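You operate a simulated robot arm through the tools that you are given. There is no shell and no other tool. Be economical: measure what you need, move in short steps, check, and stop when the job is done.

You run a simulated robot arm. Do the job below in one go: nothing can be reset, and whatever is moved stays where it is left.

TASK
Take the purple card on the left end of the pine bench and put it away on the bench in front of the right stand. Put one of the ice packs from the left cork mat on the right end of the pine bench. Take the black stopper on the left end of the pine bench and put it away on the top of the water bench. Put the left pink tube end on the front edge of the bottling table. Stack the brown jar that says "No. 57" from the bench in front of the left stand on top of the brown jar marked "No. 26". Put the cream log card labelled "120 g" from the top of the bottling table on the ledge under the sage bin and the cream log card labelled "160 g" on the top of the drying cabinet. Any order will do. Set down upright: purple card, black stopper, cream log card.
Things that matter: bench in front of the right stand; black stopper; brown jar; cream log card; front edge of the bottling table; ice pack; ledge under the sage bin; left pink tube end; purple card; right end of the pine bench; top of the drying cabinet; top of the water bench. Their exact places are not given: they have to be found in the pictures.

The check looks at the end state, three seconds after you hand in, the way a careful person would. Anything else that was tipped, shoved, dropped, spilled or broken makes it a failure. Lids that push on must go on centred and level and be pressed home; caps that screw on are set level and turned clockwise until they are tight.

THE ROBOT
A 6-joint arm with a two-finger gripper on a trunk, on a base that drives. Base frame: it is fixed to the floor where the robot stands at the start and does not move with it; the origin is under the middle of the robot, x ahead of it, y to its left, z up; the surface under the hand at the start is at about z = 763. Readings come in mm, degrees, newtons and seconds.
With the tool pointing down near the work surface it reaches from about 300 to 740 mm from the robot's upright axis, wherever it stands. Its first joint turns from -166.0 to 166.0 degrees. Places, roughly: bench in front of the right stand (34x25 cm) [400, -3480, 760]; black stopper (4x4x5 cm) [600, -400, 800]; brown jar [500, -1500, 750]; cream log card [-1500, -1250, 750]; front edge of the bottling table (180x12 cm) [-1240, -1160, 800]; ice pack (4x11x13 cm) [400, -300, 800]; ledge under the sage bin (22x18 cm) [40, 1520, 880]; left pink tube end (3x3x5 cm) [400, -1300, 800]; purple card [500, 0, 750]; right end of the pine bench [600, -4100, 800]; top of the drying cabinet (22x20 cm) [-1660, -2380, 940]; top of the water bench [500, 900, 800]. Payload 1.57 kg.
Tool frame: the origin (TCP) lies between the finger pads and is the grasp point; the fingertips stand 21 mm ahead of it; z points along the fingers, y is the line along which they close. The gripper opens to 70 mm. The gripper's body begins 50 mm behind the TCP.
Orientation is that of the tool frame in the base frame, as a unit quaternion [x, y, z, w]. With the fingers straight down and closing along the base's y, the tool's x points along the base's -x, its y along +y and its z along -z.

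THE INTERFACE
- The arm moves only by the tool step_arm. Its argument "series" is a list of rows, each an object (a shift or turn left out is 0, a gripper value left out holds the last) with "travel": the shift along the tool's x, y, z in units of 30 mm (1.0 is 30 mm), a list of three; "turn": the turn, a rotation vector about the tool's x, y, z in units of 4 degrees (1.0 is 4 degrees), a list of three; "jaw": the closure, from 0 (fully open) to 1 (shut). In form: [{"travel": [x, y, z], "turn": [ax, ay, az], "jaw": jaw}, ...]. A call has 1 to 20 rows; each row shifts and turns the commanded pose from where the row before left it, along the tool's axes as they then stand. A call with a number of a shift or a turn outside -1 to 1 is refused whole. Each row takes 0.2 s and may step no farther than 50 mm and 8.6 degrees from the row before; otherwise, or with a gripper value out of range, the whole call is refused. A pose out of reach is approached as far as the arm can. The call stops where the force on the tool passes 40 N (or 10 N more than at its start, if that is more) or the arm is blocked; 0.2 s more then pass. The fingers move at their own pace and stop on an object; they squeeze with about 30 N. The grip force told is the motor's: it shows also when the fingers shut on nothing. Time passes only in rows, and 0.2 s behind the last, so rows that do not move let the fingers close. It gives the time, the measured TCP pose, the force on the tool (base axes), the opening and the grip force at its end, in the units of the frame above (readings bear some noise), with the torque about the TCP (base axes, N m) and any sound that the robot's microphone picked up.
- Cameras (640 x 400 px; columns grow to the right, rows downward): "scene" is now at [32.4, 152.3, 1468.5]; the picture's right is [-0.18, -0.98, 0.00], its down [-0.75, 0.13, -0.65] and it looks along [0.64, -0.12, -0.76] (base axes); focal length 281 px, centre (320, 200). "wrist" rides on the gripper at [79, 4, -81] in the tool frame; the picture's right is [-0.05, 1.00, 0.00], its down [-0.67, -0.03, -0.75] and it looks along [-0.74, -0.04, 0.67] (tool axes); focal length 256 px, centre (320, 200).
- snapshot(camera): a new picture of that camera. It takes no simulated time.
- steer(legs): drives the robot by 1 to 6 legs, each [ahead, left, turn to the left] in mm, mm and degrees, along the robot's own axes; the way and the turn of a leg run together, so that a leg with both is an arc; at most 1500 mm and 180 degrees a leg. The arm and the cameras ride along, it lands a little off, and it stops where it bumps. It gives what a move gives.
- head_to(pan, tilt): turns the head with the scene camera to pan (to the left, within 155 degrees either way) and tilt (down, from -29 to 69), counted from straight ahead of the robot. It gives what a move gives.
- pixel_to_xyz(camera, pixels): for up to 12 pixels [column, row] of the newest picture of that camera ("zoom" is the newest enlarged one), the place [x, y, z] in the base frame of the surface seen there, good to about 2 mm, but the place of the scene camera against the robot may be out by one fixed shift of up to 25 mm in any direction. It takes no simulated time.
- inspect(camera, box): a new picture of the part [left, top, right, bottom] of that camera's present view, enlarged. It takes no simulated time.
- job_done(): hands the job in; it is judged then, once.

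Keep the steps short. Do not move on a guess: measure, check each grasp and each placing, and mend mistakes. In all there are 138 turns and 162 pictures (those below and enlarged ones count). Leave the gripper open and the arm clear of the work at the hand-in unless told otherwise, and finish with a single line.

The tools are called after "Request:" by a JSON object that holds its "name" and its "arguments". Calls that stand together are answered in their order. step_arm: Moves the arm, as the interface text tells. Its arguments: {"type":"object","properties":{"series":{"type":"array","items":{"type":"object","properties":{"travel":{"type":"array","items":{"type":"number"}},"turn":{"type":"array","items":{"type":"number"}},"jaw":{"type":"number"}}}}},"required":["series"]} The other tools are called the same way: steer (legs) drives the base; head_to (pan, tilt) turns the head that bears the scene camera; snapshot (camera) takes a picture; pixel_to_xyz (camera, pixels) gives the place of the surface under pixels of a picture; inspect (camera, box) takes an enlarged picture of a part of a camera's view; job_done () hands the job in.

At the start:

```text
t: 0.0
tcp_pos: [474.9, 13.5, 1018.9]
tcp_rot: [0.0, 1.0, 0.0, -0.001]
wrist_force: [-0.2, -0.3, -0.2]
moment: [0.0, 0.02, -0.01]
gripper_width: 70.0
grasp_force: 0.0
robot x, y, heading: [2.4, 1.6, -0.1]
head pan, tilt: [-10.2, 49.7]
```

scene: 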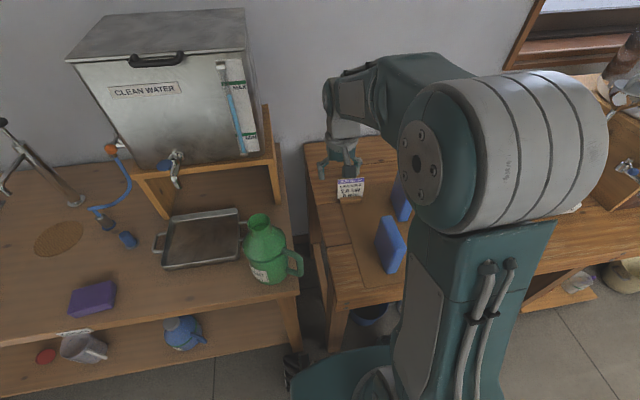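
wrist: 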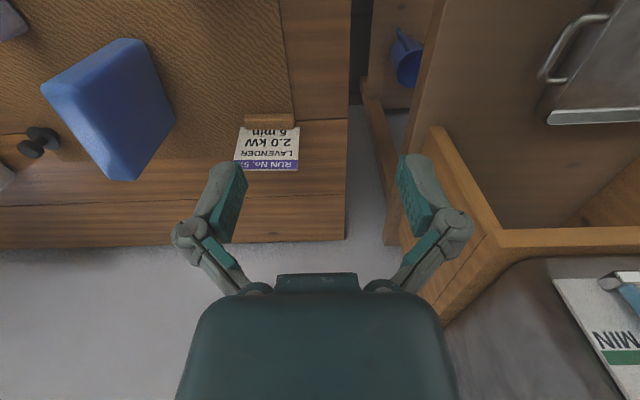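

I'll look around first: the scene view straight at the pine bench, then further along.

Request:
{"name": "head_to", "arguments": {"pan": -35, "tilt": 35}}

Request:
{"name": "snapshot", "arguments": {"camera": "scene"}}

Request:
{"name": "head_to", "arguments": {"pan": -75, "tilt": 30}}

Request:
{"name": "snapshot", "arguments": {"camera": "scene"}}

Request:
{"name": "head_to", "arguments": {"pan": -135, "tilt": 25}}

Request:
{"name": "snapshot", "arguments": {"camera": "scene"}}

Request:
{"name": "head_to", "arguments": {"pan": 65, "tilt": 30}}

Request:
{"name": "snapshot", "arguments": {"camera": "scene"}}

```text
t: 0.9
tcp_pos: [474.0, 12.8, 1018.1]
tcp_rot: [0.0, 1.0, 0.0, -0.001]
wrist_force: [0.4, 0.6, -0.4]
moment: [-0.02, -0.01, -0.02]
gripper_width: 69.7
grasp_force: 0.0
robot x, y, heading: [0.5, -1.8, -0.3]
head pan, tilt: [-35.0, 35.0]
```

```text
159 pictures are left
```

scene: 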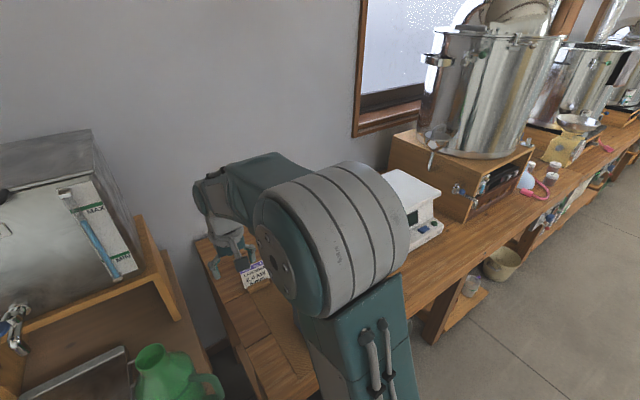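

```text
t: 2.0
tcp_pos: [474.5, 13.7, 1016.7]
tcp_rot: [0.0, 1.0, 0.0, -0.001]
wrist_force: [-0.2, -0.2, 0.2]
moment: [0.02, -0.02, 0.02]
gripper_width: 70.0
grasp_force: 0.1
robot x, y, heading: [-2.1, -0.3, 0.2]
head pan, tilt: [-75.0, 30.0]
```

```text
158 pictures are left
```

scene: 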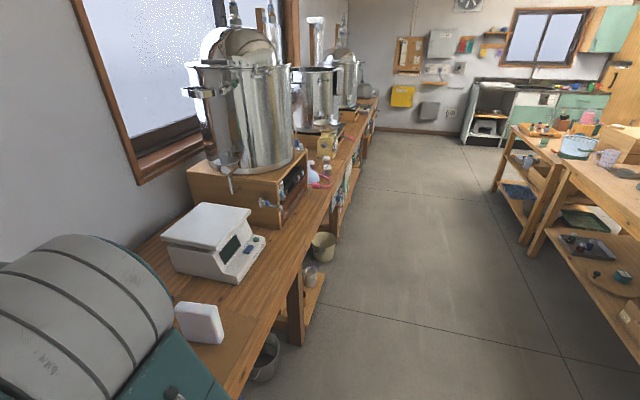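

```text
t: 3.3
tcp_pos: [475.2, 12.9, 1017.5]
tcp_rot: [0.001, 1.0, 0.0, -0.002]
wrist_force: [-0.3, -0.1, 0.2]
moment: [0.01, -0.02, 0.01]
gripper_width: 70.0
grasp_force: 0.0
robot x, y, heading: [-3.2, 2.6, 0.1]
head pan, tilt: [-135.0, 25.0]
```

```text
157 pictures are left
```

scene: 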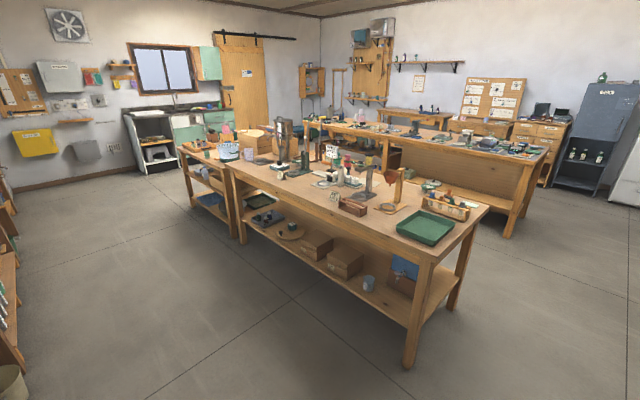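

```text
t: 6.2
tcp_pos: [475.3, 13.5, 1018.5]
tcp_rot: [0.0, 1.0, 0.001, -0.001]
wrist_force: [0.2, 0.4, 0.2]
moment: [-0.02, -0.01, -0.03]
gripper_width: 70.3
grasp_force: 0.1
robot x, y, heading: [3.2, 1.1, 0.1]
head pan, tilt: [65.0, 30.0]
```

```text
156 pictures are left
```

scene: 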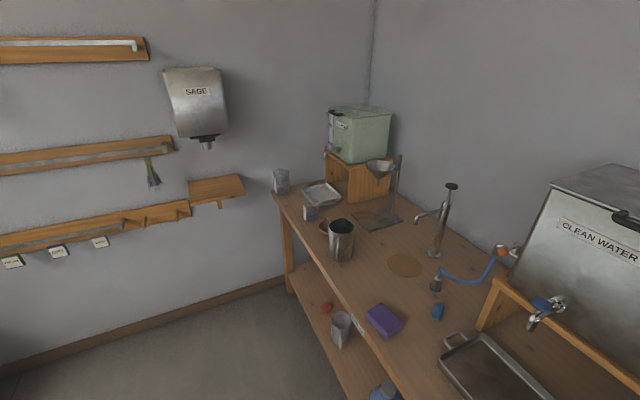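

Measure the purple card, ice pack and black stopper with the wrist view; enlarge it too.

Request:
{"name": "inspect", "arguments": {"camera": "wrist", "box": [0, 0, 360, 225]}}

Request:
{"name": "snapshot", "arguments": {"camera": "wrist"}}

Request:
{"name": "pixel_to_xyz", "arguments": {"camera": "wrist", "pixels": [[267, 150], [240, 160], [295, 160], [240, 166], [270, 118], [270, 124], [320, 160], [38, 140], [130, 80], [60, 90], [120, 175], [340, 237]]}}

Request:
{"name": "head_to", "arguments": {"pan": 0, "tilt": 55}}

Request:
{"name": "snapshot", "arguments": {"camera": "scene"}}

```text
1.78 times, centred on (180, 112) of wrist
```

zoom: 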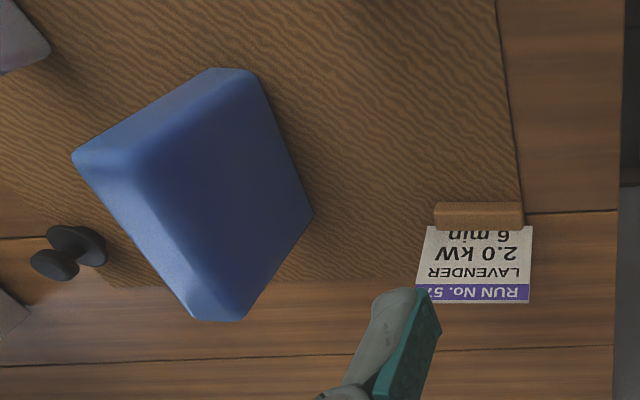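

```text
154 pictures are left
```

wrist: 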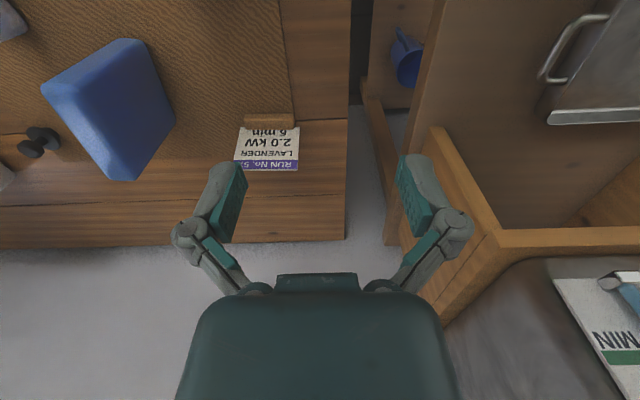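

```text
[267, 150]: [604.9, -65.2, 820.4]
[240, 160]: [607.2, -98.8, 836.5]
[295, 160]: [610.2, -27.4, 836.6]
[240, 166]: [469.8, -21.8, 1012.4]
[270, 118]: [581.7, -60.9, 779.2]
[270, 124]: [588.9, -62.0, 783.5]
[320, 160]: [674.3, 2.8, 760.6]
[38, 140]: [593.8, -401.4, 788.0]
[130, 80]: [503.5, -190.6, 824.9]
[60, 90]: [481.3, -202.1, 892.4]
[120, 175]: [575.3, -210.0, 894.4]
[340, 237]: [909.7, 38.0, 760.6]
```

```text
t: 7.5
tcp_pos: [474.7, 13.3, 1017.4]
tcp_rot: [0.0, 1.0, -0.001, -0.001]
wrist_force: [-1.3, 0.2, 0.0]
moment: [0.01, 0.0, 0.02]
gripper_width: 70.0
grasp_force: 0.1
robot x, y, heading: [0.3, -1.6, -0.2]
head pan, tilt: [0.0, 55.0]
```

```text
153 pictures are left
```

scene: 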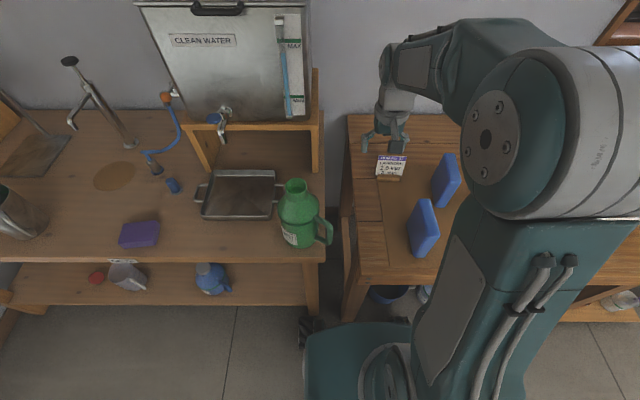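

Calibrate the scene camera and measure the bench front edge, water bench and obstacles.

Request:
{"name": "pixel_to_xyz", "arguments": {"camera": "scene", "pixels": [[391, 168], [388, 178], [372, 130], [362, 275], [422, 230], [445, 180], [320, 255], [160, 260], [100, 175], [210, 225], [140, 235], [300, 215]]}}

Request:
{"name": "inspect", "arguments": {"camera": "scene", "box": [320, 100, 480, 200]}}

Request:
{"name": "pixel_to_xyz", "arguments": {"camera": "zoom", "pixels": [[230, 230], [330, 235], [270, 265], [270, 312], [230, 305], [325, 310], [280, 222]]}}

```text
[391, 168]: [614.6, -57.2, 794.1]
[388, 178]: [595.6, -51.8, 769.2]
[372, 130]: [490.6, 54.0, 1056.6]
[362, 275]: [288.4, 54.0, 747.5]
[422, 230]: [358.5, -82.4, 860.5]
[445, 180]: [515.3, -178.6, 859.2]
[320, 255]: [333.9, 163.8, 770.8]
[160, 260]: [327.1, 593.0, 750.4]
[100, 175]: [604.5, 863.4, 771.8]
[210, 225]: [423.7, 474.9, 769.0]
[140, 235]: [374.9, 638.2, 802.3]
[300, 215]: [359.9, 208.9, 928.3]
```

```text
4.00 times, centred on (400, 150) of scene
```

zoom: 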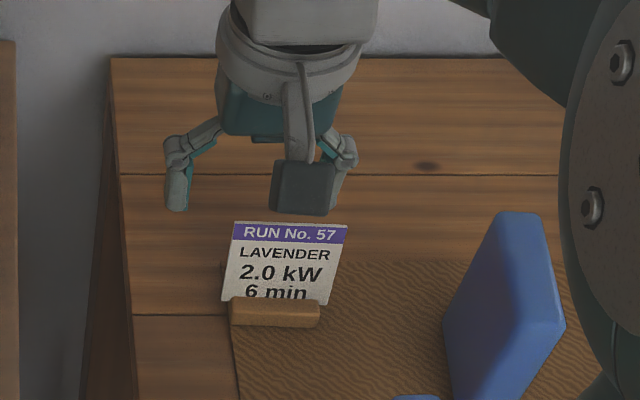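

```text
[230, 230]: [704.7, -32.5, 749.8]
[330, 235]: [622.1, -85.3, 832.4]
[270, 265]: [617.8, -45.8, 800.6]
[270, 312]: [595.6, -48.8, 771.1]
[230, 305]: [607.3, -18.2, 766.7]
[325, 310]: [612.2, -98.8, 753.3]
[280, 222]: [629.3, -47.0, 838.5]
```

Drive 250 mm to the right toward the stopper and look again.

Request:
{"name": "steer", "arguments": {"legs": [[0, -330, 0]]}}

Request:
{"name": "snapshot", "arguments": {"camera": "wrist"}}

Request:
{"name": "snapshot", "arguments": {"camera": "scene"}}

```text
t: 9.7
tcp_pos: [474.3, -307.3, 1017.8]
tcp_rot: [0.001, 1.0, -0.002, -0.001]
wrist_force: [0.0, 0.5, -0.3]
moment: [0.0, 0.0, -0.01]
gripper_width: 70.0
grasp_force: 0.0
robot x, y, heading: [-1.2, -324.2, 0.1]
head pan, tilt: [0.0, 55.0]
```

```text
151 pictures are left
```

wrist: 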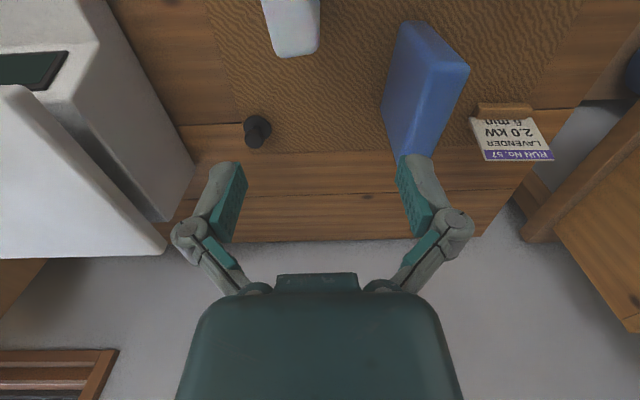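

```text
150 pictures are left
```

scene: 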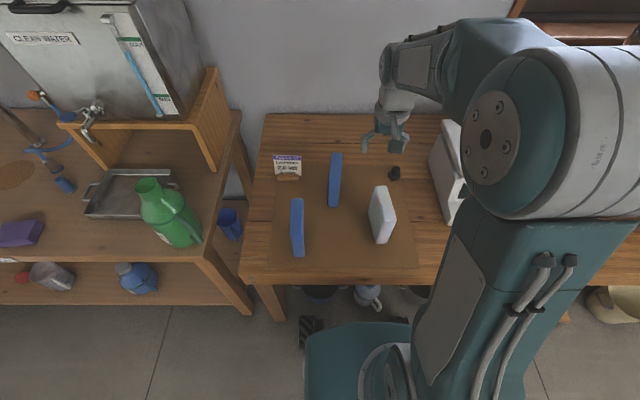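

Locate the stopper (wrist (257,130)) and the ice packs precisely.

Request:
{"name": "inspect", "arguments": {"camera": "wrist", "box": [200, 80, 360, 180]}}

Request:
{"name": "pixel_to_xyz", "arguments": {"camera": "wrist", "pixels": [[256, 138], [257, 124], [262, 118], [249, 120], [270, 128], [245, 132], [405, 25], [465, 70], [430, 70], [398, 160], [436, 22], [255, 146]]}}

Request:
{"name": "pixel_to_xyz", "arguments": {"camera": "scene", "pixels": [[394, 170], [394, 178], [335, 154], [333, 205], [297, 199], [299, 255], [379, 187], [288, 157], [384, 240], [410, 215], [300, 180], [350, 270]]}}

```text
4.00 times, centred on (280, 130) of wrist
```

zoom: 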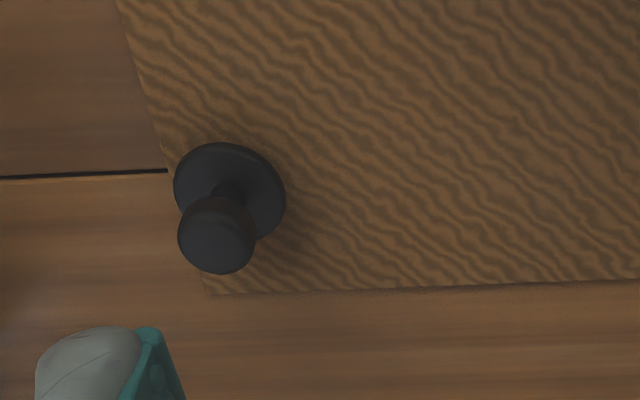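

```text
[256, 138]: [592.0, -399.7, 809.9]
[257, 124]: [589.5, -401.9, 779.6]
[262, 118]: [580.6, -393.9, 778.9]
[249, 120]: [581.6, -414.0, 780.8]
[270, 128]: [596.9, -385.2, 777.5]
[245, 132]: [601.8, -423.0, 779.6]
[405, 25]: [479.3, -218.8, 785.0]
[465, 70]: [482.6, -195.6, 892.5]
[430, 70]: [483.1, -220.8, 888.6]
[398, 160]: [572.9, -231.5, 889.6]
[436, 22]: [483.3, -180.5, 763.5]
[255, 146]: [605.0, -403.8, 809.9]
```

```text
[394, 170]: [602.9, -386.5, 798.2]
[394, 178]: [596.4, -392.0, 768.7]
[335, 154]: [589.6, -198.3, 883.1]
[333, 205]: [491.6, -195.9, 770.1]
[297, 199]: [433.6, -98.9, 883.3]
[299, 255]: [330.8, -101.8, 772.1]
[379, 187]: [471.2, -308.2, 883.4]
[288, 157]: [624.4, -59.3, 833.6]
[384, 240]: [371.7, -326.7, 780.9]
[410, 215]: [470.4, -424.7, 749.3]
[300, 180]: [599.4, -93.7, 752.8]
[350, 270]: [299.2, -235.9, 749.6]
```

Move over the stopper at height, then check the scale clearance.

Request:
{"name": "step_arm", "arguments": {"series": [{"travel": [-1, -0.8, 0]}, {"travel": [-1, -0.8, 0]}, {"travel": [-1, -0.8, 0]}, {"travel": [-1, -0.7, 0]}, {"travel": [0, 0, 1]}, {"travel": [0, 0, 1]}, {"travel": [0, 0, 1]}, {"travel": [0, 0, 0]}]}}

Request:
{"name": "snapshot", "arguments": {"camera": "wrist"}}

Request:
{"name": "pixel_to_xyz", "arguments": {"camera": "scene", "pixels": [[445, 140], [440, 165], [450, 205]]}}

```text
t: 11.5
tcp_pos: [596.1, -403.5, 926.2]
tcp_rot: [0.0, 1.0, -0.001, 0.0]
wrist_force: [-0.1, 0.3, 0.2]
moment: [-0.01, 0.05, 0.02]
gripper_width: 70.0
grasp_force: 0.0
robot x, y, heading: [-1.6, -325.6, -0.0]
head pan, tilt: [0.0, 55.0]
```

```text
148 pictures are left
```

wrist: 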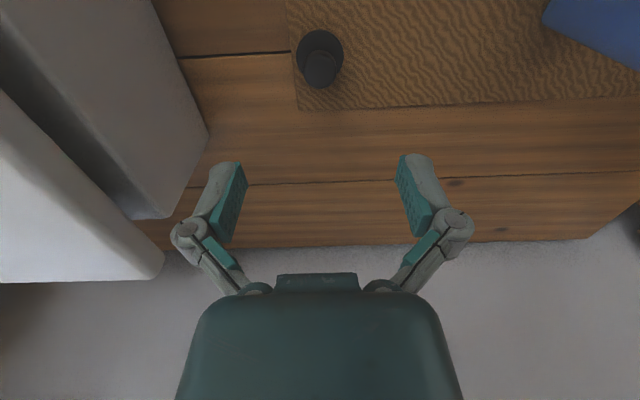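

```text
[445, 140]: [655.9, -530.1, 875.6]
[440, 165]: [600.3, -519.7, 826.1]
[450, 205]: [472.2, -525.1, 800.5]
```

Check knob centre at (321,70).

Request:
{"name": "pixel_to_xyz", "arguments": {"camera": "wrist", "pixels": [[321, 70], [306, 68], [336, 68], [320, 84], [320, 58]]}}

```text
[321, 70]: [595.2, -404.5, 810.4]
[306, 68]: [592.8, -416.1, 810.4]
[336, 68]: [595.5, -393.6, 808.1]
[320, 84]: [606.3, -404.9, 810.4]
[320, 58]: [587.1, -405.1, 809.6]
```

Knob centre ≈ (595,-404). Descend to z≈803, close, lift.

Request:
{"name": "step_arm", "arguments": {"series": [{"travel": [0, 0, 1]}, {"travel": [0, 0, 1]}, {"travel": [0, 0, 1]}, {"travel": [0, 0, 0.6]}, {"travel": [0, 0, 0.4]}, {"travel": [0, 0, 0]}, {"jaw": 1}, {"jaw": 1}, {"jaw": 1}, {"jaw": 1}]}}

Request:
{"name": "snapshot", "arguments": {"camera": "wrist"}}

```text
t: 13.7
tcp_pos: [595.9, -405.6, 807.8]
tcp_rot: [0.0, 1.0, 0.001, 0.001]
wrist_force: [-1.1, -0.3, 17.7]
moment: [0.01, 0.03, -0.01]
gripper_width: 23.4
grasp_force: 30.0
robot x, y, heading: [-0.1, -325.7, 0.2]
head pan, tilt: [0.0, 55.0]
```

```text
147 pictures are left
```

wrist: 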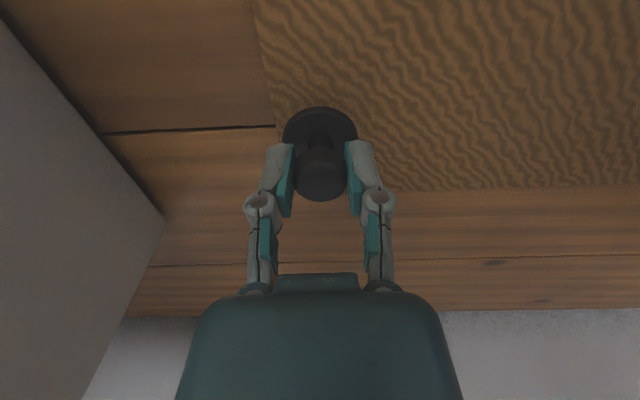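

Held at 23 mm. Lift and retract the arm for the drive to the water bench; check the grip.

Request:
{"name": "step_arm", "arguments": {"series": [{"travel": [0, 0, -0.3]}, {"travel": [0, 0, -1]}, {"travel": [0, 0, -1]}, {"travel": [0, 0, -1]}, {"travel": [0, 0, -1]}, {"travel": [0, 0, -1]}, {"travel": [0.5, 0, -1]}, {"travel": [1, 0, -1]}, {"travel": [1, 0.6, 0]}, {"travel": [1, 1, 0]}, {"travel": [1, 1, 0]}, {"travel": [0, 0, 0]}]}}

Request:
{"name": "head_to", "arguments": {"pan": 50, "tilt": 50}}

Request:
{"name": "snapshot", "arguments": {"camera": "scene"}}

Request:
{"name": "snapshot", "arguments": {"camera": "wrist"}}

```text
t: 16.3
tcp_pos: [459.3, -326.4, 1028.5]
tcp_rot: [0.0, 1.0, 0.0, -0.001]
wrist_force: [-0.8, 0.2, 0.6]
moment: [0.0, 0.03, 0.0]
gripper_width: 23.4
grasp_force: 30.2
robot x, y, heading: [-1.5, -325.8, 0.2]
head pan, tilt: [0.0, 55.0]
```

```text
t: 17.5
tcp_pos: [460.7, -327.7, 1027.7]
tcp_rot: [-0.001, 1.0, 0.0, -0.001]
wrist_force: [-0.9, 0.8, -0.2]
moment: [0.02, -0.01, 0.04]
gripper_width: 23.3
grasp_force: 30.2
robot x, y, heading: [3.8, -325.9, -0.1]
head pan, tilt: [50.0, 50.0]
```

```text
146 pictures are left
```

scene: 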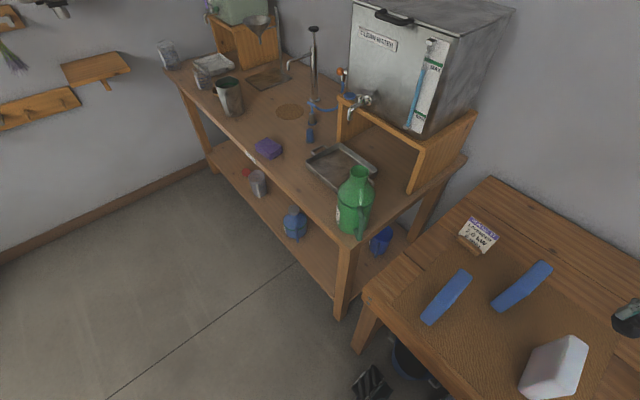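

```text
145 pictures are left
```

wrist: 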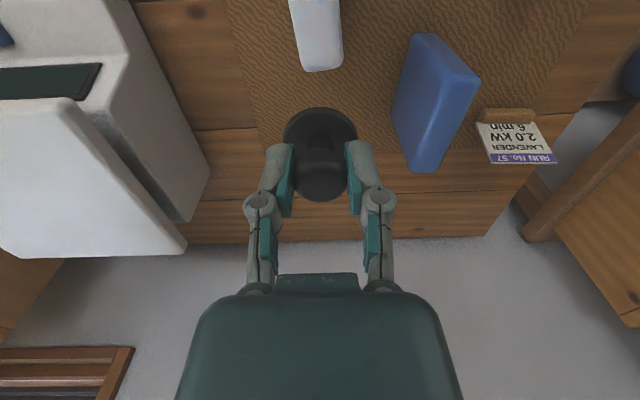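

Drive back from the benches, left to y≈720, then forward, keeping the arm clear of the water tank.

Request:
{"name": "steer", "arguments": {"legs": [[-250, 0, 0], [0, 1045, 0]]}}

Request:
{"name": "head_to", "arguments": {"pan": 20, "tilt": 45}}

Request:
{"name": "snapshot", "arguments": {"camera": "scene"}}

Request:
{"name": "snapshot", "arguments": {"camera": "wrist"}}

```text
t: 24.2
tcp_pos: [201.4, 712.4, 1027.2]
tcp_rot: [-0.008, 1.0, 0.0, -0.001]
wrist_force: [1.0, -0.3, -0.2]
moment: [-0.01, 0.02, 0.01]
gripper_width: 23.1
grasp_force: 29.8
robot x, y, heading: [-256.9, 708.2, 0.7]
head pan, tilt: [50.0, 50.0]
```

```text
t: 25.2
tcp_pos: [201.4, 712.5, 1026.9]
tcp_rot: [-0.007, 1.0, 0.0, -0.002]
wrist_force: [-0.2, -0.4, 0.2]
moment: [-0.04, -0.01, 0.01]
gripper_width: 23.6
grasp_force: 30.5
robot x, y, heading: [-258.6, 710.9, 0.9]
head pan, tilt: [20.0, 45.0]
```

```text
144 pictures are left
```

scene: 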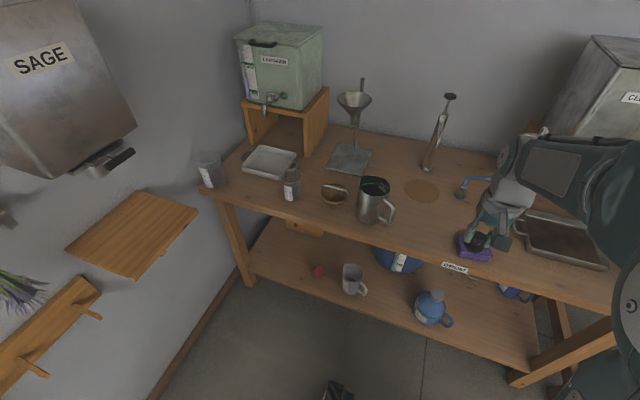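

```text
143 pictures are left
```

wrist: 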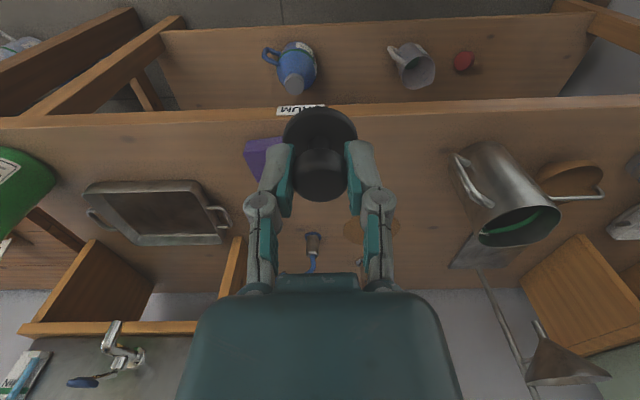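

Get coordinates for a clear spot around scene (425,215), surroundings, and the ledge (reached later).

Request:
{"name": "pixel_to_xyz", "arguments": {"camera": "scene", "pixels": [[425, 215], [412, 230], [372, 200], [388, 213], [462, 245], [440, 262], [425, 190], [120, 212], [68, 245], [130, 278], [197, 212], [150, 192]]}}

Request:
{"name": "pixel_to_xyz", "arguments": {"camera": "wrist", "pixels": [[400, 180], [400, 150], [370, 140], [262, 150], [420, 200], [460, 180]]}}

```text
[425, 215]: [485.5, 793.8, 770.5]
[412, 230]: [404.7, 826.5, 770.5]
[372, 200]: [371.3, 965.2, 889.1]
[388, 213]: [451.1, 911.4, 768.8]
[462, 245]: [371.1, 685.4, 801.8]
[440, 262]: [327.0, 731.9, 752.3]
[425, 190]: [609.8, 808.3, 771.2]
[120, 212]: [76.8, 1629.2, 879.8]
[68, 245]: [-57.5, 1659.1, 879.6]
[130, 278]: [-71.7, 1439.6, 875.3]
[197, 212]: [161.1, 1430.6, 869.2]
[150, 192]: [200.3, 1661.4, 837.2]
```

```text
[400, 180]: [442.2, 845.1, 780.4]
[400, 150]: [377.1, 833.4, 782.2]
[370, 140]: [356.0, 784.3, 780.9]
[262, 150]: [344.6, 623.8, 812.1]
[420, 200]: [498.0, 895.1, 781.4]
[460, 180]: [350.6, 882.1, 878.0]
```

Spot (430,785,781) is clear. Drive there: ahead 229, left 75.

Request:
{"name": "steer", "arguments": {"legs": [[0, 73, -0.8], [229, 0, 0]]}}

Request:
{"name": "snapshot", "arguments": {"camera": "wrist"}}

```text
t: 27.6
tcp_pos: [427.4, 770.7, 1027.7]
tcp_rot: [0.002, 1.0, 0.003, 0.001]
wrist_force: [0.9, -0.5, 0.4]
moment: [0.07, -0.02, -0.02]
gripper_width: 23.2
grasp_force: 30.1
robot x, y, heading: [-34.0, 781.4, -0.3]
head pan, tilt: [20.0, 45.0]
```

```text
142 pictures are left
```

wrist: 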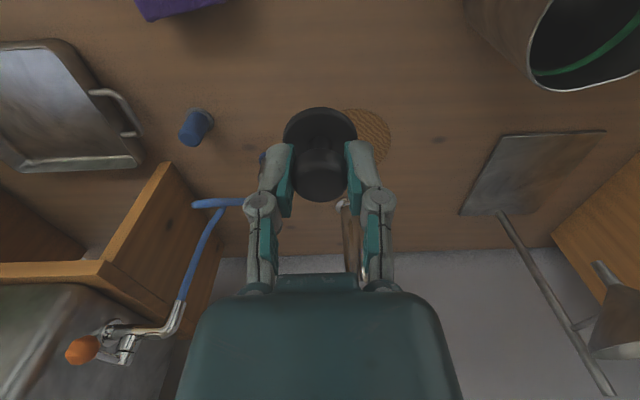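

Clear beneath. Descend to about z 832 first.

Request:
{"name": "step_arm", "arguments": {"series": [{"travel": [0, 0, 1]}, {"travel": [0, 0, 1]}, {"travel": [0, 0, 1]}, {"travel": [0, 0, 1]}, {"travel": [0, 0, 1]}, {"travel": [0, 0, 1]}, {"travel": [0, 0, 0.4]}, {"travel": [0, 0, 0.1]}, {"travel": [0, 0, 0.05]}, {"travel": [0, 0, 0]}]}}

Request:
{"name": "snapshot", "arguments": {"camera": "wrist"}}

```text
t: 29.8
tcp_pos: [427.5, 773.3, 831.1]
tcp_rot: [0.002, 1.0, 0.001, 0.0]
wrist_force: [0.6, -0.4, -0.3]
moment: [0.03, -0.04, 0.0]
gripper_width: 23.2
grasp_force: 29.4
robot x, y, heading: [-33.8, 778.8, 0.0]
head pan, tilt: [20.0, 45.0]
```

```text
141 pictures are left
```

wrist: 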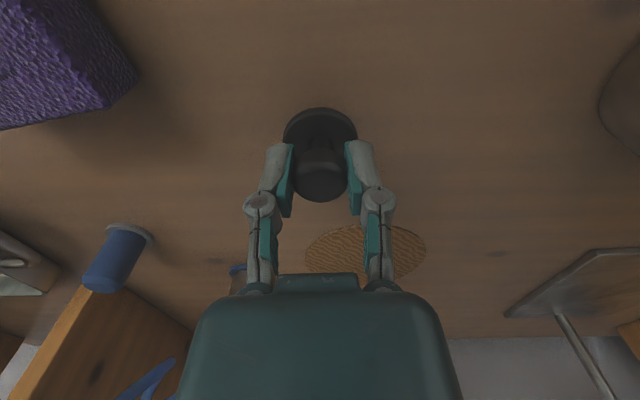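

Lower in 1.5 mm steps until contact shows.

Request:
{"name": "step_arm", "arguments": {"series": [{"travel": [0, 0, 0.05]}, {"travel": [0, 0, 0.05]}, {"travel": [0, 0, 0]}]}}

```text
t: 30.6
tcp_pos: [427.2, 772.6, 829.9]
tcp_rot: [0.001, 1.0, 0.002, 0.0]
wrist_force: [0.0, -1.0, -0.8]
moment: [-0.02, 0.02, -0.03]
gripper_width: 23.7
grasp_force: 30.1
robot x, y, heading: [-33.0, 776.6, 0.0]
head pan, tilt: [20.0, 45.0]
```

Request:
{"name": "step_arm", "arguments": {"series": [{"travel": [0, 0, 0.05]}, {"travel": [0, 0, 0.05]}, {"travel": [0, 0, 0]}]}}

```text
t: 31.4
tcp_pos: [427.7, 771.8, 825.9]
tcp_rot: [0.002, 1.0, 0.001, 0.0]
wrist_force: [-1.8, 0.1, 1.8]
moment: [-0.01, 0.04, -0.03]
gripper_width: 23.3
grasp_force: 30.0
robot x, y, heading: [-30.0, 776.1, -0.0]
head pan, tilt: [20.0, 45.0]
```

Request:
{"name": "step_arm", "arguments": {"series": [{"travel": [0, 0, 0.05]}, {"travel": [0, 0, 0]}]}}

```text
t: 31.9
tcp_pos: [427.5, 772.4, 825.4]
tcp_rot: [0.001, 1.0, 0.001, 0.001]
wrist_force: [-1.3, 1.2, 20.5]
moment: [-0.01, 0.07, 0.01]
gripper_width: 23.5
grasp_force: 29.5
robot x, y, heading: [-35.8, 780.0, -0.3]
head pan, tilt: [20.0, 45.0]
```

Contact. Release and rise.

Request:
{"name": "step_arm", "arguments": {"series": [{"travel": [0, 0, -0.03]}, {"jaw": 0}, {"jaw": 0}, {"jaw": 0}, {"travel": [0, 0, -0.5]}, {"travel": [0, 0, -1]}, {"travel": [0, 0, -1]}, {"travel": [0, 0, -1]}, {"travel": [0, 0, -1]}, {"travel": [0, 0, -1]}, {"travel": [0, 0, -1]}, {"travel": [0, 0, 0]}]}}

Request:
{"name": "snapshot", "arguments": {"camera": "wrist"}}

```text
t: 34.5
tcp_pos: [427.3, 771.6, 1021.4]
tcp_rot: [0.002, 1.0, 0.002, 0.0]
wrist_force: [0.6, -0.5, 0.2]
moment: [-0.03, -0.01, 0.01]
gripper_width: 69.9
grasp_force: 0.1
robot x, y, heading: [-31.7, 778.8, -0.2]
head pan, tilt: [20.0, 45.0]
```

```text
140 pictures are left
```

wrist: 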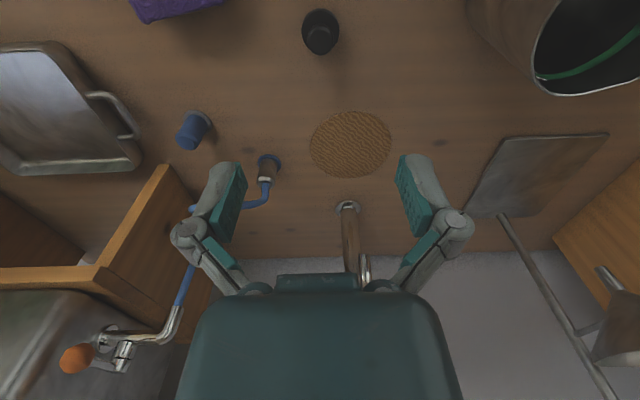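

Stopper upright. Now back off, drive to face the purple card (y≈-60), rotating the gripper 90° so it closes along x.

Request:
{"name": "step_arm", "arguments": {"series": [{"turn": [0, 0, 1]}, {"turn": [0, 0, 1]}, {"turn": [0, 0, 1]}, {"turn": [0, 0, 1]}, {"turn": [0, 0, 1]}, {"turn": [0, 0, 1]}, {"turn": [0, 0, 1]}, {"turn": [0, 0, 1]}, {"turn": [0, 0, 1]}, {"turn": [0, 0, 1]}, {"turn": [0, 0, 1]}, {"turn": [0, 0, 1]}, {"turn": [0, 0, 1]}, {"turn": [0, 0, 1]}, {"turn": [0, 0, 1]}, {"turn": [0, 0, 1]}, {"turn": [0, 0, 1]}, {"turn": [0, 0, 1]}, {"turn": [0, 0, 1]}, {"turn": [0, 0, 1]}]}}

Request:
{"name": "steer", "arguments": {"legs": [[-230, 0, 0], [0, -855, 0], [230, 0, 0]]}}

Request:
{"name": "step_arm", "arguments": {"series": [{"turn": [0, 0, 1]}, {"turn": [0, 0, 1]}, {"turn": [0, 0, 0.5]}, {"travel": [0, 0, 0]}]}}

Request:
{"name": "snapshot", "arguments": {"camera": "wrist"}}

```text
t: 38.8
tcp_pos: [427.5, 771.3, 1019.5]
tcp_rot: [0.644, 0.765, 0.001, -0.002]
wrist_force: [0.4, -0.2, -0.5]
moment: [0.02, 0.05, -0.01]
gripper_width: 70.0
grasp_force: 0.1
robot x, y, heading: [-32.1, 776.5, 0.0]
head pan, tilt: [20.0, 45.0]
```

```text
t: 46.0
tcp_pos: [427.2, -80.7, 1020.8]
tcp_rot: [0.641, 0.768, 0.001, 0.0]
wrist_force: [-1.1, 0.5, 0.2]
moment: [0.03, 0.0, 0.0]
gripper_width: 69.9
grasp_force: 0.0
robot x, y, heading: [-34.0, -73.2, 0.3]
head pan, tilt: [20.0, 45.0]
```

```text
t: 47.0
tcp_pos: [426.3, -80.3, 1020.0]
tcp_rot: [0.705, 0.709, 0.001, -0.003]
wrist_force: [-0.4, -0.2, 0.5]
moment: [0.04, 0.03, 0.01]
gripper_width: 70.2
grasp_force: 0.1
robot x, y, heading: [-30.1, -81.1, 0.3]
head pan, tilt: [20.0, 45.0]
```

```text
139 pictures are left
```

wrist: 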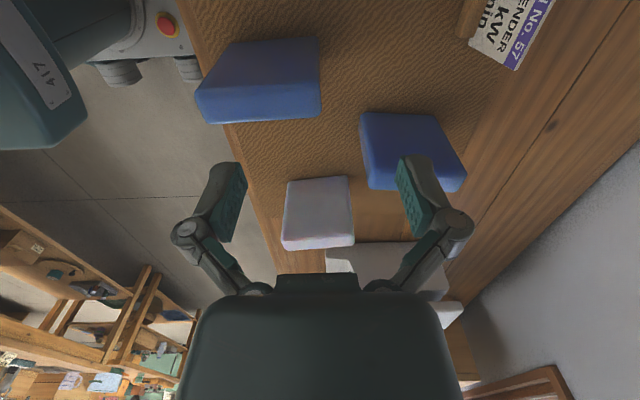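

Tool x is now base +y, tool y base +x. Move above the card (608,-62) to z≈930.

Request:
{"name": "step_arm", "arguments": {"series": [{"travel": [0.1, 1, 0]}, {"travel": [0.1, 1, 0]}, {"travel": [0.1, 1, 0]}, {"travel": [0.1, 1, 0]}, {"travel": [0.1, 1, 0]}, {"travel": [0.1, 1, 0]}, {"travel": [0, 0, 1]}, {"travel": [0, 0, 1]}, {"travel": [0, 0, 1]}, {"travel": [0, 0, 0]}]}}

Request:
{"name": "snapshot", "arguments": {"camera": "wrist"}}

```text
t: 49.2
tcp_pos: [607.7, -63.7, 929.6]
tcp_rot: [0.706, 0.709, 0.001, -0.001]
wrist_force: [0.1, -0.2, 0.4]
moment: [-0.01, -0.04, -0.04]
gripper_width: 70.0
grasp_force: 0.0
robot x, y, heading: [-30.5, -76.8, 0.2]
head pan, tilt: [20.0, 45.0]
```

```text
138 pictures are left
```

wrist: 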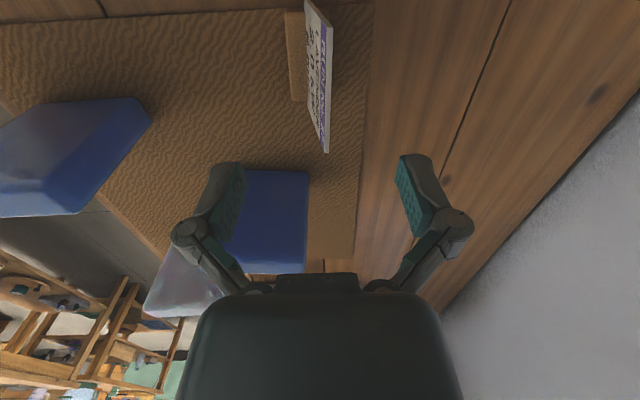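

Request:
{"name": "inspect", "arguments": {"camera": "wrist", "box": [256, 0, 384, 160]}}

Request:
{"name": "pixel_to_xyz", "arguments": {"camera": "wrist", "pixels": [[326, 30], [325, 80], [326, 130], [314, 30], [313, 70], [318, 110], [330, 80], [331, 30], [328, 148], [295, 40], [290, 60], [299, 90]]}}

```text
2.50 times, centred on (320, 80) of wrist
```

zoom: 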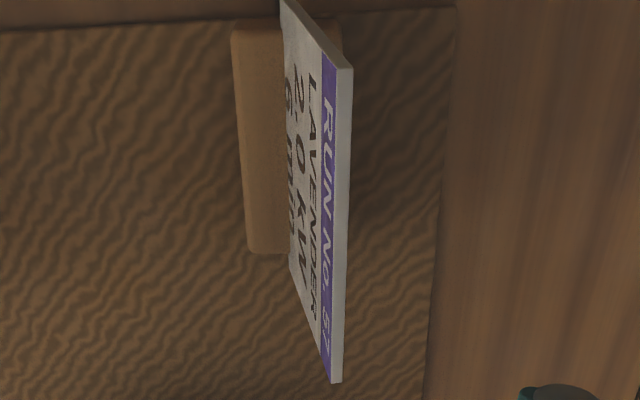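

```text
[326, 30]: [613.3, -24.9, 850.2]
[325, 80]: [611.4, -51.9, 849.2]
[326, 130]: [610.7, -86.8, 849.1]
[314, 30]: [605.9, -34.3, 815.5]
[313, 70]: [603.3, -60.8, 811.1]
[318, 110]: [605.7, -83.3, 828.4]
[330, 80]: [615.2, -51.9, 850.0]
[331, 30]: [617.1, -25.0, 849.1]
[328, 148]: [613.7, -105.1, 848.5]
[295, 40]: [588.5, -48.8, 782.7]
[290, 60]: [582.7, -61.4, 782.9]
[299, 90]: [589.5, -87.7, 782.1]
```

Card: top (613.5,-63.5,850), ~12° lean, 2.4° yaw, ~5 mm thick. Align the tool to it and approach along the card plane.

Request:
{"name": "step_arm", "arguments": {"series": [{"turn": [0, 0, 0.65]}, {"turn": [1, 0, 0]}, {"turn": [1, 0, 0]}, {"turn": [1, 0, 0]}, {"travel": [0, 0.74, 0]}, {"travel": [0, 0, 1]}, {"travel": [0, 0, 0]}]}}

Request:
{"name": "snapshot", "arguments": {"camera": "wrist"}}

```text
t: 50.8
tcp_pos: [623.0, -61.7, 895.4]
tcp_rot: [0.717, 0.689, -0.072, -0.077]
wrist_force: [-1.3, 0.0, 0.4]
moment: [0.0, -0.04, 0.0]
gripper_width: 70.0
grasp_force: 0.0
robot x, y, heading: [-31.5, -76.8, 0.4]
head pan, tilt: [20.0, 45.0]
```

```text
136 pictures are left
```

wrist: 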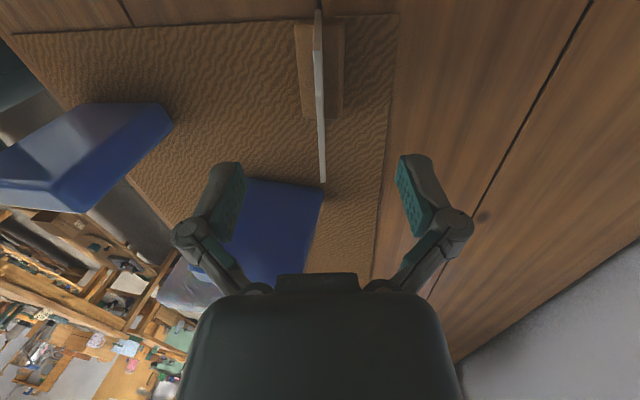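

Card edge-on and centred between the fingers. Advance 68 mm and close.

Request:
{"name": "step_arm", "arguments": {"series": [{"travel": [0, 0, 1]}, {"travel": [0, 0, 0.8]}, {"travel": [0, 0, 0.47]}, {"travel": [0, 0, 0]}, {"jaw": 1}, {"jaw": 1}, {"jaw": 1}, {"jaw": 1}]}}

Request:
{"name": "snapshot", "arguments": {"camera": "wrist"}}

```text
t: 52.6
tcp_pos: [607.7, -61.6, 830.6]
tcp_rot: [0.717, 0.689, -0.071, -0.076]
wrist_force: [3.0, 0.7, 13.4]
moment: [0.19, 0.0, 0.02]
gripper_width: 6.1
grasp_force: 30.2
robot x, y, heading: [-33.6, -78.6, 0.4]
head pan, tilt: [20.0, 45.0]
```

```text
135 pictures are left
```

wrist: 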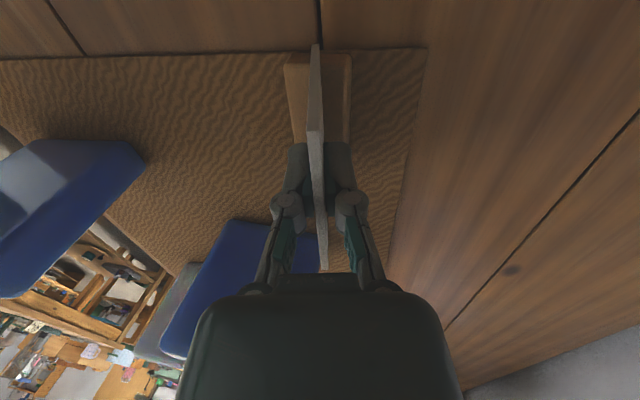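

Held (6.1 mm). Lift straight up 240 mm and retract toward the robot.

Request:
{"name": "step_arm", "arguments": {"series": [{"travel": [0, -0.1, -0.49]}, {"travel": [0, -0.208, -0.978]}, {"travel": [0, -0.208, -0.978]}, {"travel": [0, -0.208, -0.978]}, {"travel": [0, -0.208, -0.978]}, {"travel": [0, -0.208, -0.978]}, {"travel": [0, -0.208, -0.978]}, {"travel": [0, -0.978, 0.208]}, {"travel": [0, -0.978, 0.208]}, {"travel": [0, -0.978, 0.208]}, {"travel": [0, -0.978, 0.208]}, {"travel": [0, -0.978, 0.208]}, {"travel": [0, -0.978, 0.208]}, {"travel": [0, 0, 0]}]}}

Request:
{"name": "head_to", "arguments": {"pan": -80, "tilt": 35}}

Request:
{"name": "steer", "arguments": {"legs": [[-420, 0, 0], [0, -1300, 0]]}}

Request:
{"name": "head_to", "arguments": {"pan": -5, "tilt": 30}}

Request:
{"name": "snapshot", "arguments": {"camera": "scene"}}

Request:
{"name": "snapshot", "arguments": {"camera": "wrist"}}

```text
t: 55.6
tcp_pos: [430.1, -53.9, 1024.1]
tcp_rot: [0.717, 0.689, -0.072, -0.077]
wrist_force: [0.4, 0.4, -0.3]
moment: [-0.05, -0.03, -0.02]
gripper_width: 6.1
grasp_force: 30.3
robot x, y, heading: [-32.3, -76.4, 0.3]
head pan, tilt: [20.0, 45.0]
```

```text
t: 57.3
tcp_pos: [430.1, -54.2, 1024.1]
tcp_rot: [0.717, 0.689, -0.073, -0.077]
wrist_force: [0.0, 0.9, -0.8]
moment: [0.02, 0.03, 0.0]
gripper_width: 6.0
grasp_force: 30.3
robot x, y, heading: [-31.8, -80.0, 0.1]
head pan, tilt: [-80.0, 35.0]
```

```text
t: 66.0
tcp_pos: [24.6, -1351.6, 1025.2]
tcp_rot: [0.713, 0.693, -0.074, -0.077]
wrist_force: [0.4, 0.8, -0.7]
moment: [-0.04, 0.02, 0.03]
gripper_width: 5.8
grasp_force: 30.0
robot x, y, heading: [-438.4, -1377.5, 1.1]
head pan, tilt: [-80.0, 35.0]
```

```text
t: 67.5
tcp_pos: [24.6, -1351.3, 1025.0]
tcp_rot: [0.714, 0.693, -0.072, -0.076]
wrist_force: [-0.2, -0.4, -0.9]
moment: [-0.01, 0.02, 0.01]
gripper_width: 6.2
grasp_force: 29.2
robot x, y, heading: [-437.0, -1381.8, 1.1]
head pan, tilt: [-5.0, 30.0]
```

```text
134 pictures are left
```

scene: 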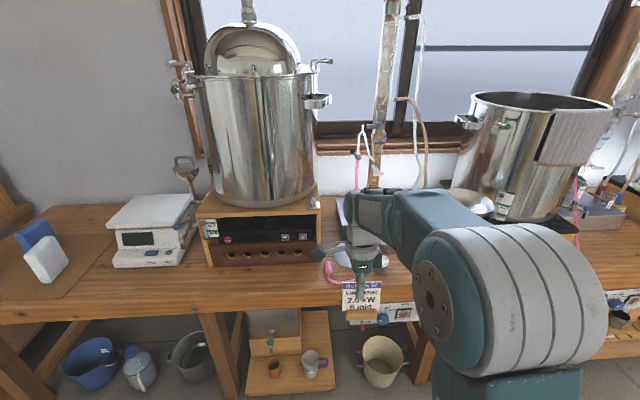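

```text
133 pictures are left
```

wrist: 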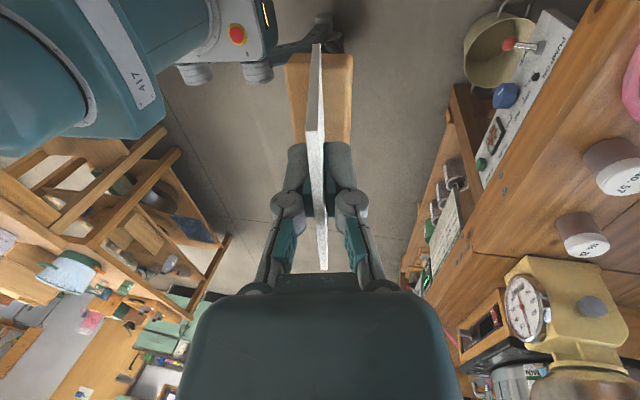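

Continue along the aisle to y≈-3480 and look.

Request:
{"name": "steer", "arguments": {"legs": [[0, 0, -1.1], [0, -1050, 0], [0, -1050, 0]]}}

Request:
{"name": "head_to", "arguments": {"pan": 8, "tilt": 32}}

Request:
{"name": "snapshot", "arguments": {"camera": "scene"}}

Request:
{"name": "snapshot", "arguments": {"camera": "wrist"}}

```text
t: 78.3
tcp_pos: [13.4, -3464.6, 1024.6]
tcp_rot: [0.721, 0.685, -0.071, -0.077]
wrist_force: [0.8, 0.5, -0.2]
moment: [-0.03, 0.0, 0.04]
gripper_width: 6.1
grasp_force: 29.5
robot x, y, heading: [-448.3, -3483.1, -0.4]
head pan, tilt: [-5.0, 30.0]
```

```text
t: 79.0
tcp_pos: [11.6, -3465.3, 1024.4]
tcp_rot: [0.721, 0.685, -0.071, -0.077]
wrist_force: [0.0, 0.6, -0.6]
moment: [0.0, 0.0, 0.0]
gripper_width: 6.2
grasp_force: 30.0
robot x, y, heading: [-445.1, -3482.3, -0.1]
head pan, tilt: [8.0, 32.0]
```

```text
132 pictures are left
```

scene: 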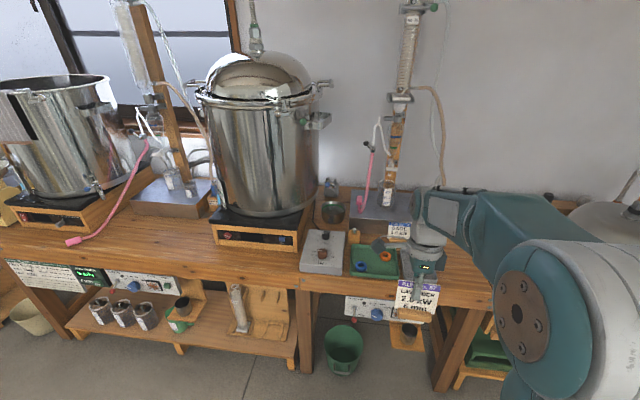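

```text
131 pictures are left
```

wrist: 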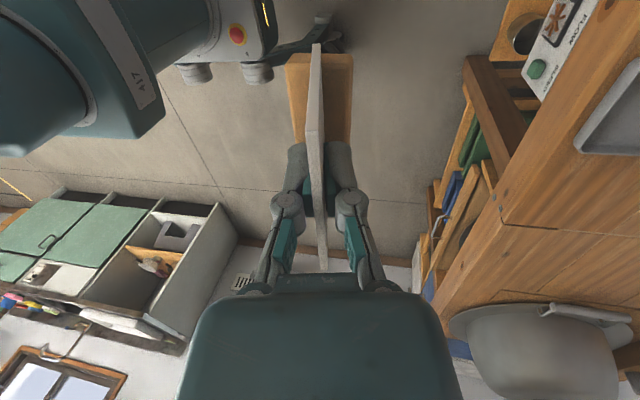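

Request:
{"name": "inspect", "arguments": {"camera": "scene", "box": [290, 170, 530, 320]}}

Request:
{"name": "pixel_to_xyz", "arguments": {"camera": "zoom", "pixels": [[85, 190], [110, 265], [20, 265], [150, 285], [240, 280], [160, 195], [280, 170], [260, 120], [380, 300], [520, 250], [480, 240], [250, 300]]}}

```text
2.67 times, centred on (410, 245) of scene
```

zoom: 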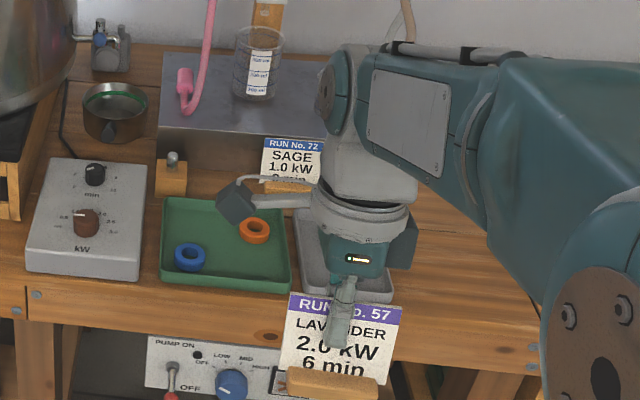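

```text
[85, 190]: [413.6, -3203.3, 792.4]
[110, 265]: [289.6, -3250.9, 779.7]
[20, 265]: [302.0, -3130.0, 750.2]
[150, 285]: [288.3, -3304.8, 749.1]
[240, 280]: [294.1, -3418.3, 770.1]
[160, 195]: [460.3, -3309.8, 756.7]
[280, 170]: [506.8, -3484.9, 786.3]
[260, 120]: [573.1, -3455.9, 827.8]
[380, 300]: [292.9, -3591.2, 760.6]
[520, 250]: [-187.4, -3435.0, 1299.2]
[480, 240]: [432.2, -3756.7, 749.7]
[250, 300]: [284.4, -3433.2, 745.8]
```

The arm hides part of the area. Shift 350 mm right and look left.

Request:
{"name": "steer", "arguments": {"legs": [[0, -380, 0]]}}

Request:
{"name": "head_to", "arguments": {"pan": 22, "tilt": 35}}

Request:
{"name": "inspect", "arguments": {"camera": "scene", "box": [160, 130, 480, 330]}}

```text
t: 81.4
tcp_pos: [11.3, -3840.9, 1024.6]
tcp_rot: [0.723, 0.683, -0.072, -0.077]
wrist_force: [0.6, 1.5, -0.2]
moment: [-0.06, -0.01, 0.01]
gripper_width: 6.1
grasp_force: 30.0
robot x, y, heading: [-450.4, -3858.3, -0.8]
head pan, tilt: [8.0, 32.0]
```

```text
t: 82.2
tcp_pos: [11.8, -3843.6, 1024.9]
tcp_rot: [0.722, 0.684, -0.072, -0.077]
wrist_force: [-0.4, -0.7, -0.9]
moment: [0.0, -0.01, 0.0]
gripper_width: 6.0
grasp_force: 30.1
robot x, y, heading: [-448.5, -3858.0, -0.6]
head pan, tilt: [22.0, 35.0]
```

```text
2.00 times, centred on (320, 230) of scene
```

zoom: 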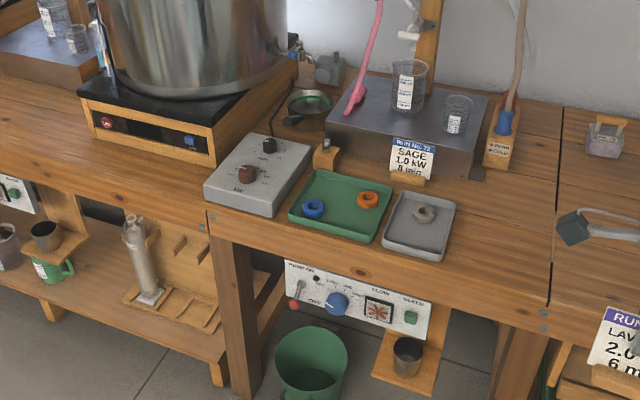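

Request:
{"name": "pixel_to_xyz", "arguments": {"camera": "zoom", "pixels": [[455, 205], [440, 260], [383, 245], [400, 193], [435, 150], [425, 187], [480, 175], [490, 165], [548, 300], [560, 110], [500, 220], [410, 178]]}}

```text
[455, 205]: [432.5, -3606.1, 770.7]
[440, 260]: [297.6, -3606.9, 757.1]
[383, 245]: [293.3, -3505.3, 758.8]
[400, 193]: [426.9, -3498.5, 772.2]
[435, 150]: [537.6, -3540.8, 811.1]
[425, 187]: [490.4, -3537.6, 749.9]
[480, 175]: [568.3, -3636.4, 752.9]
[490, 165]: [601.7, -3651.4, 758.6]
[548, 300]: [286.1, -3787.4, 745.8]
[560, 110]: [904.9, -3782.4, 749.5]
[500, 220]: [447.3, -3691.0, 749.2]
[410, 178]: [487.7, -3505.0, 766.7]
```

Free spot: behind the grey tray, right of the "RUN No. 72" card, about base centre (475,-3602). Check the floor bucket before driving in.

Request:
{"name": "pixel_to_xyz", "arguments": {"camera": "zoom", "pixels": [[310, 385], [280, 350], [312, 345], [230, 390], [405, 375], [400, 330], [395, 165], [410, 140]]}}

Request:
{"name": "steer", "arguments": {"legs": [[0, 248, 0.6]]}}

```text
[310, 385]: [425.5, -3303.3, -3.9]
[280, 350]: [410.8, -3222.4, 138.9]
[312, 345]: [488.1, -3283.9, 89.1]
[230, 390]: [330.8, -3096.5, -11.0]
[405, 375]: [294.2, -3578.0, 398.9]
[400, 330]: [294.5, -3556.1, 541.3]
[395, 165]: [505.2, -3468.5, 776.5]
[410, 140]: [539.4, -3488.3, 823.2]
```

```text
t: 84.0
tcp_pos: [12.6, -3603.6, 1025.0]
tcp_rot: [0.72, 0.686, -0.069, -0.079]
wrist_force: [0.0, 0.1, -0.2]
moment: [0.01, -0.02, -0.01]
gripper_width: 5.9
grasp_force: 29.6
robot x, y, heading: [-453.7, -3612.6, -0.3]
head pan, tilt: [22.0, 35.0]
```

Request:
{"name": "steer", "arguments": {"legs": [[420, 0, 0.2]]}}

Request:
{"name": "head_to", "arguments": {"pan": 15, "tilt": 55}}

Request:
{"name": "snapshot", "arguments": {"camera": "scene"}}

Request:
{"name": "snapshot", "arguments": {"camera": "wrist"}}

```text
t: 86.6
tcp_pos: [432.7, -3595.8, 1025.3]
tcp_rot: [0.719, 0.687, -0.071, -0.076]
wrist_force: [0.6, -0.1, -0.9]
moment: [0.0, 0.01, 0.01]
gripper_width: 6.0
grasp_force: 30.1
robot x, y, heading: [-25.6, -3616.5, -0.1]
head pan, tilt: [22.0, 35.0]
```

```text
t: 87.4
tcp_pos: [431.8, -3596.0, 1025.2]
tcp_rot: [0.72, 0.686, -0.072, -0.077]
wrist_force: [0.7, -0.2, -1.0]
moment: [-0.03, -0.02, 0.02]
gripper_width: 6.0
grasp_force: 29.8
robot x, y, heading: [-29.4, -3615.4, -0.1]
head pan, tilt: [15.0, 55.0]
```

```text
128 pictures are left
```

scene: 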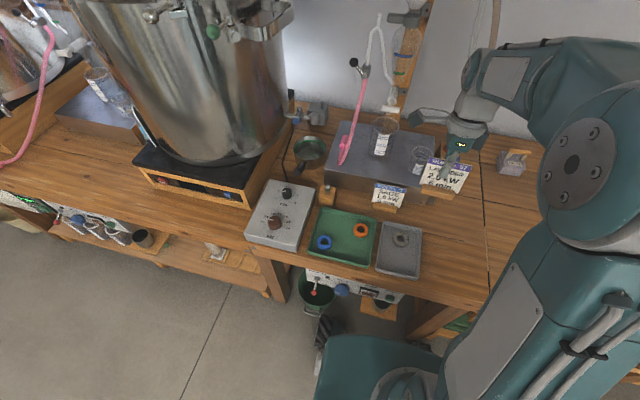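

```text
127 pictures are left
```

wrist: 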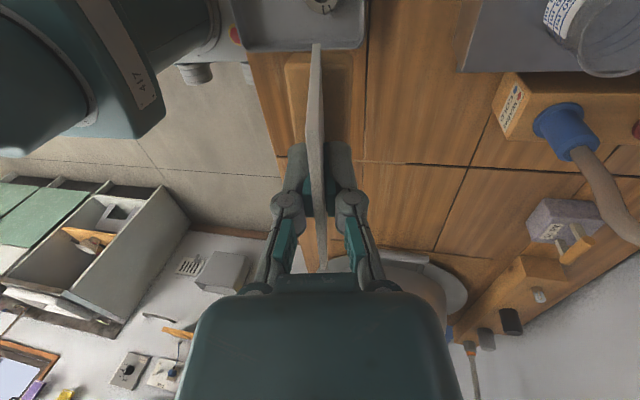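

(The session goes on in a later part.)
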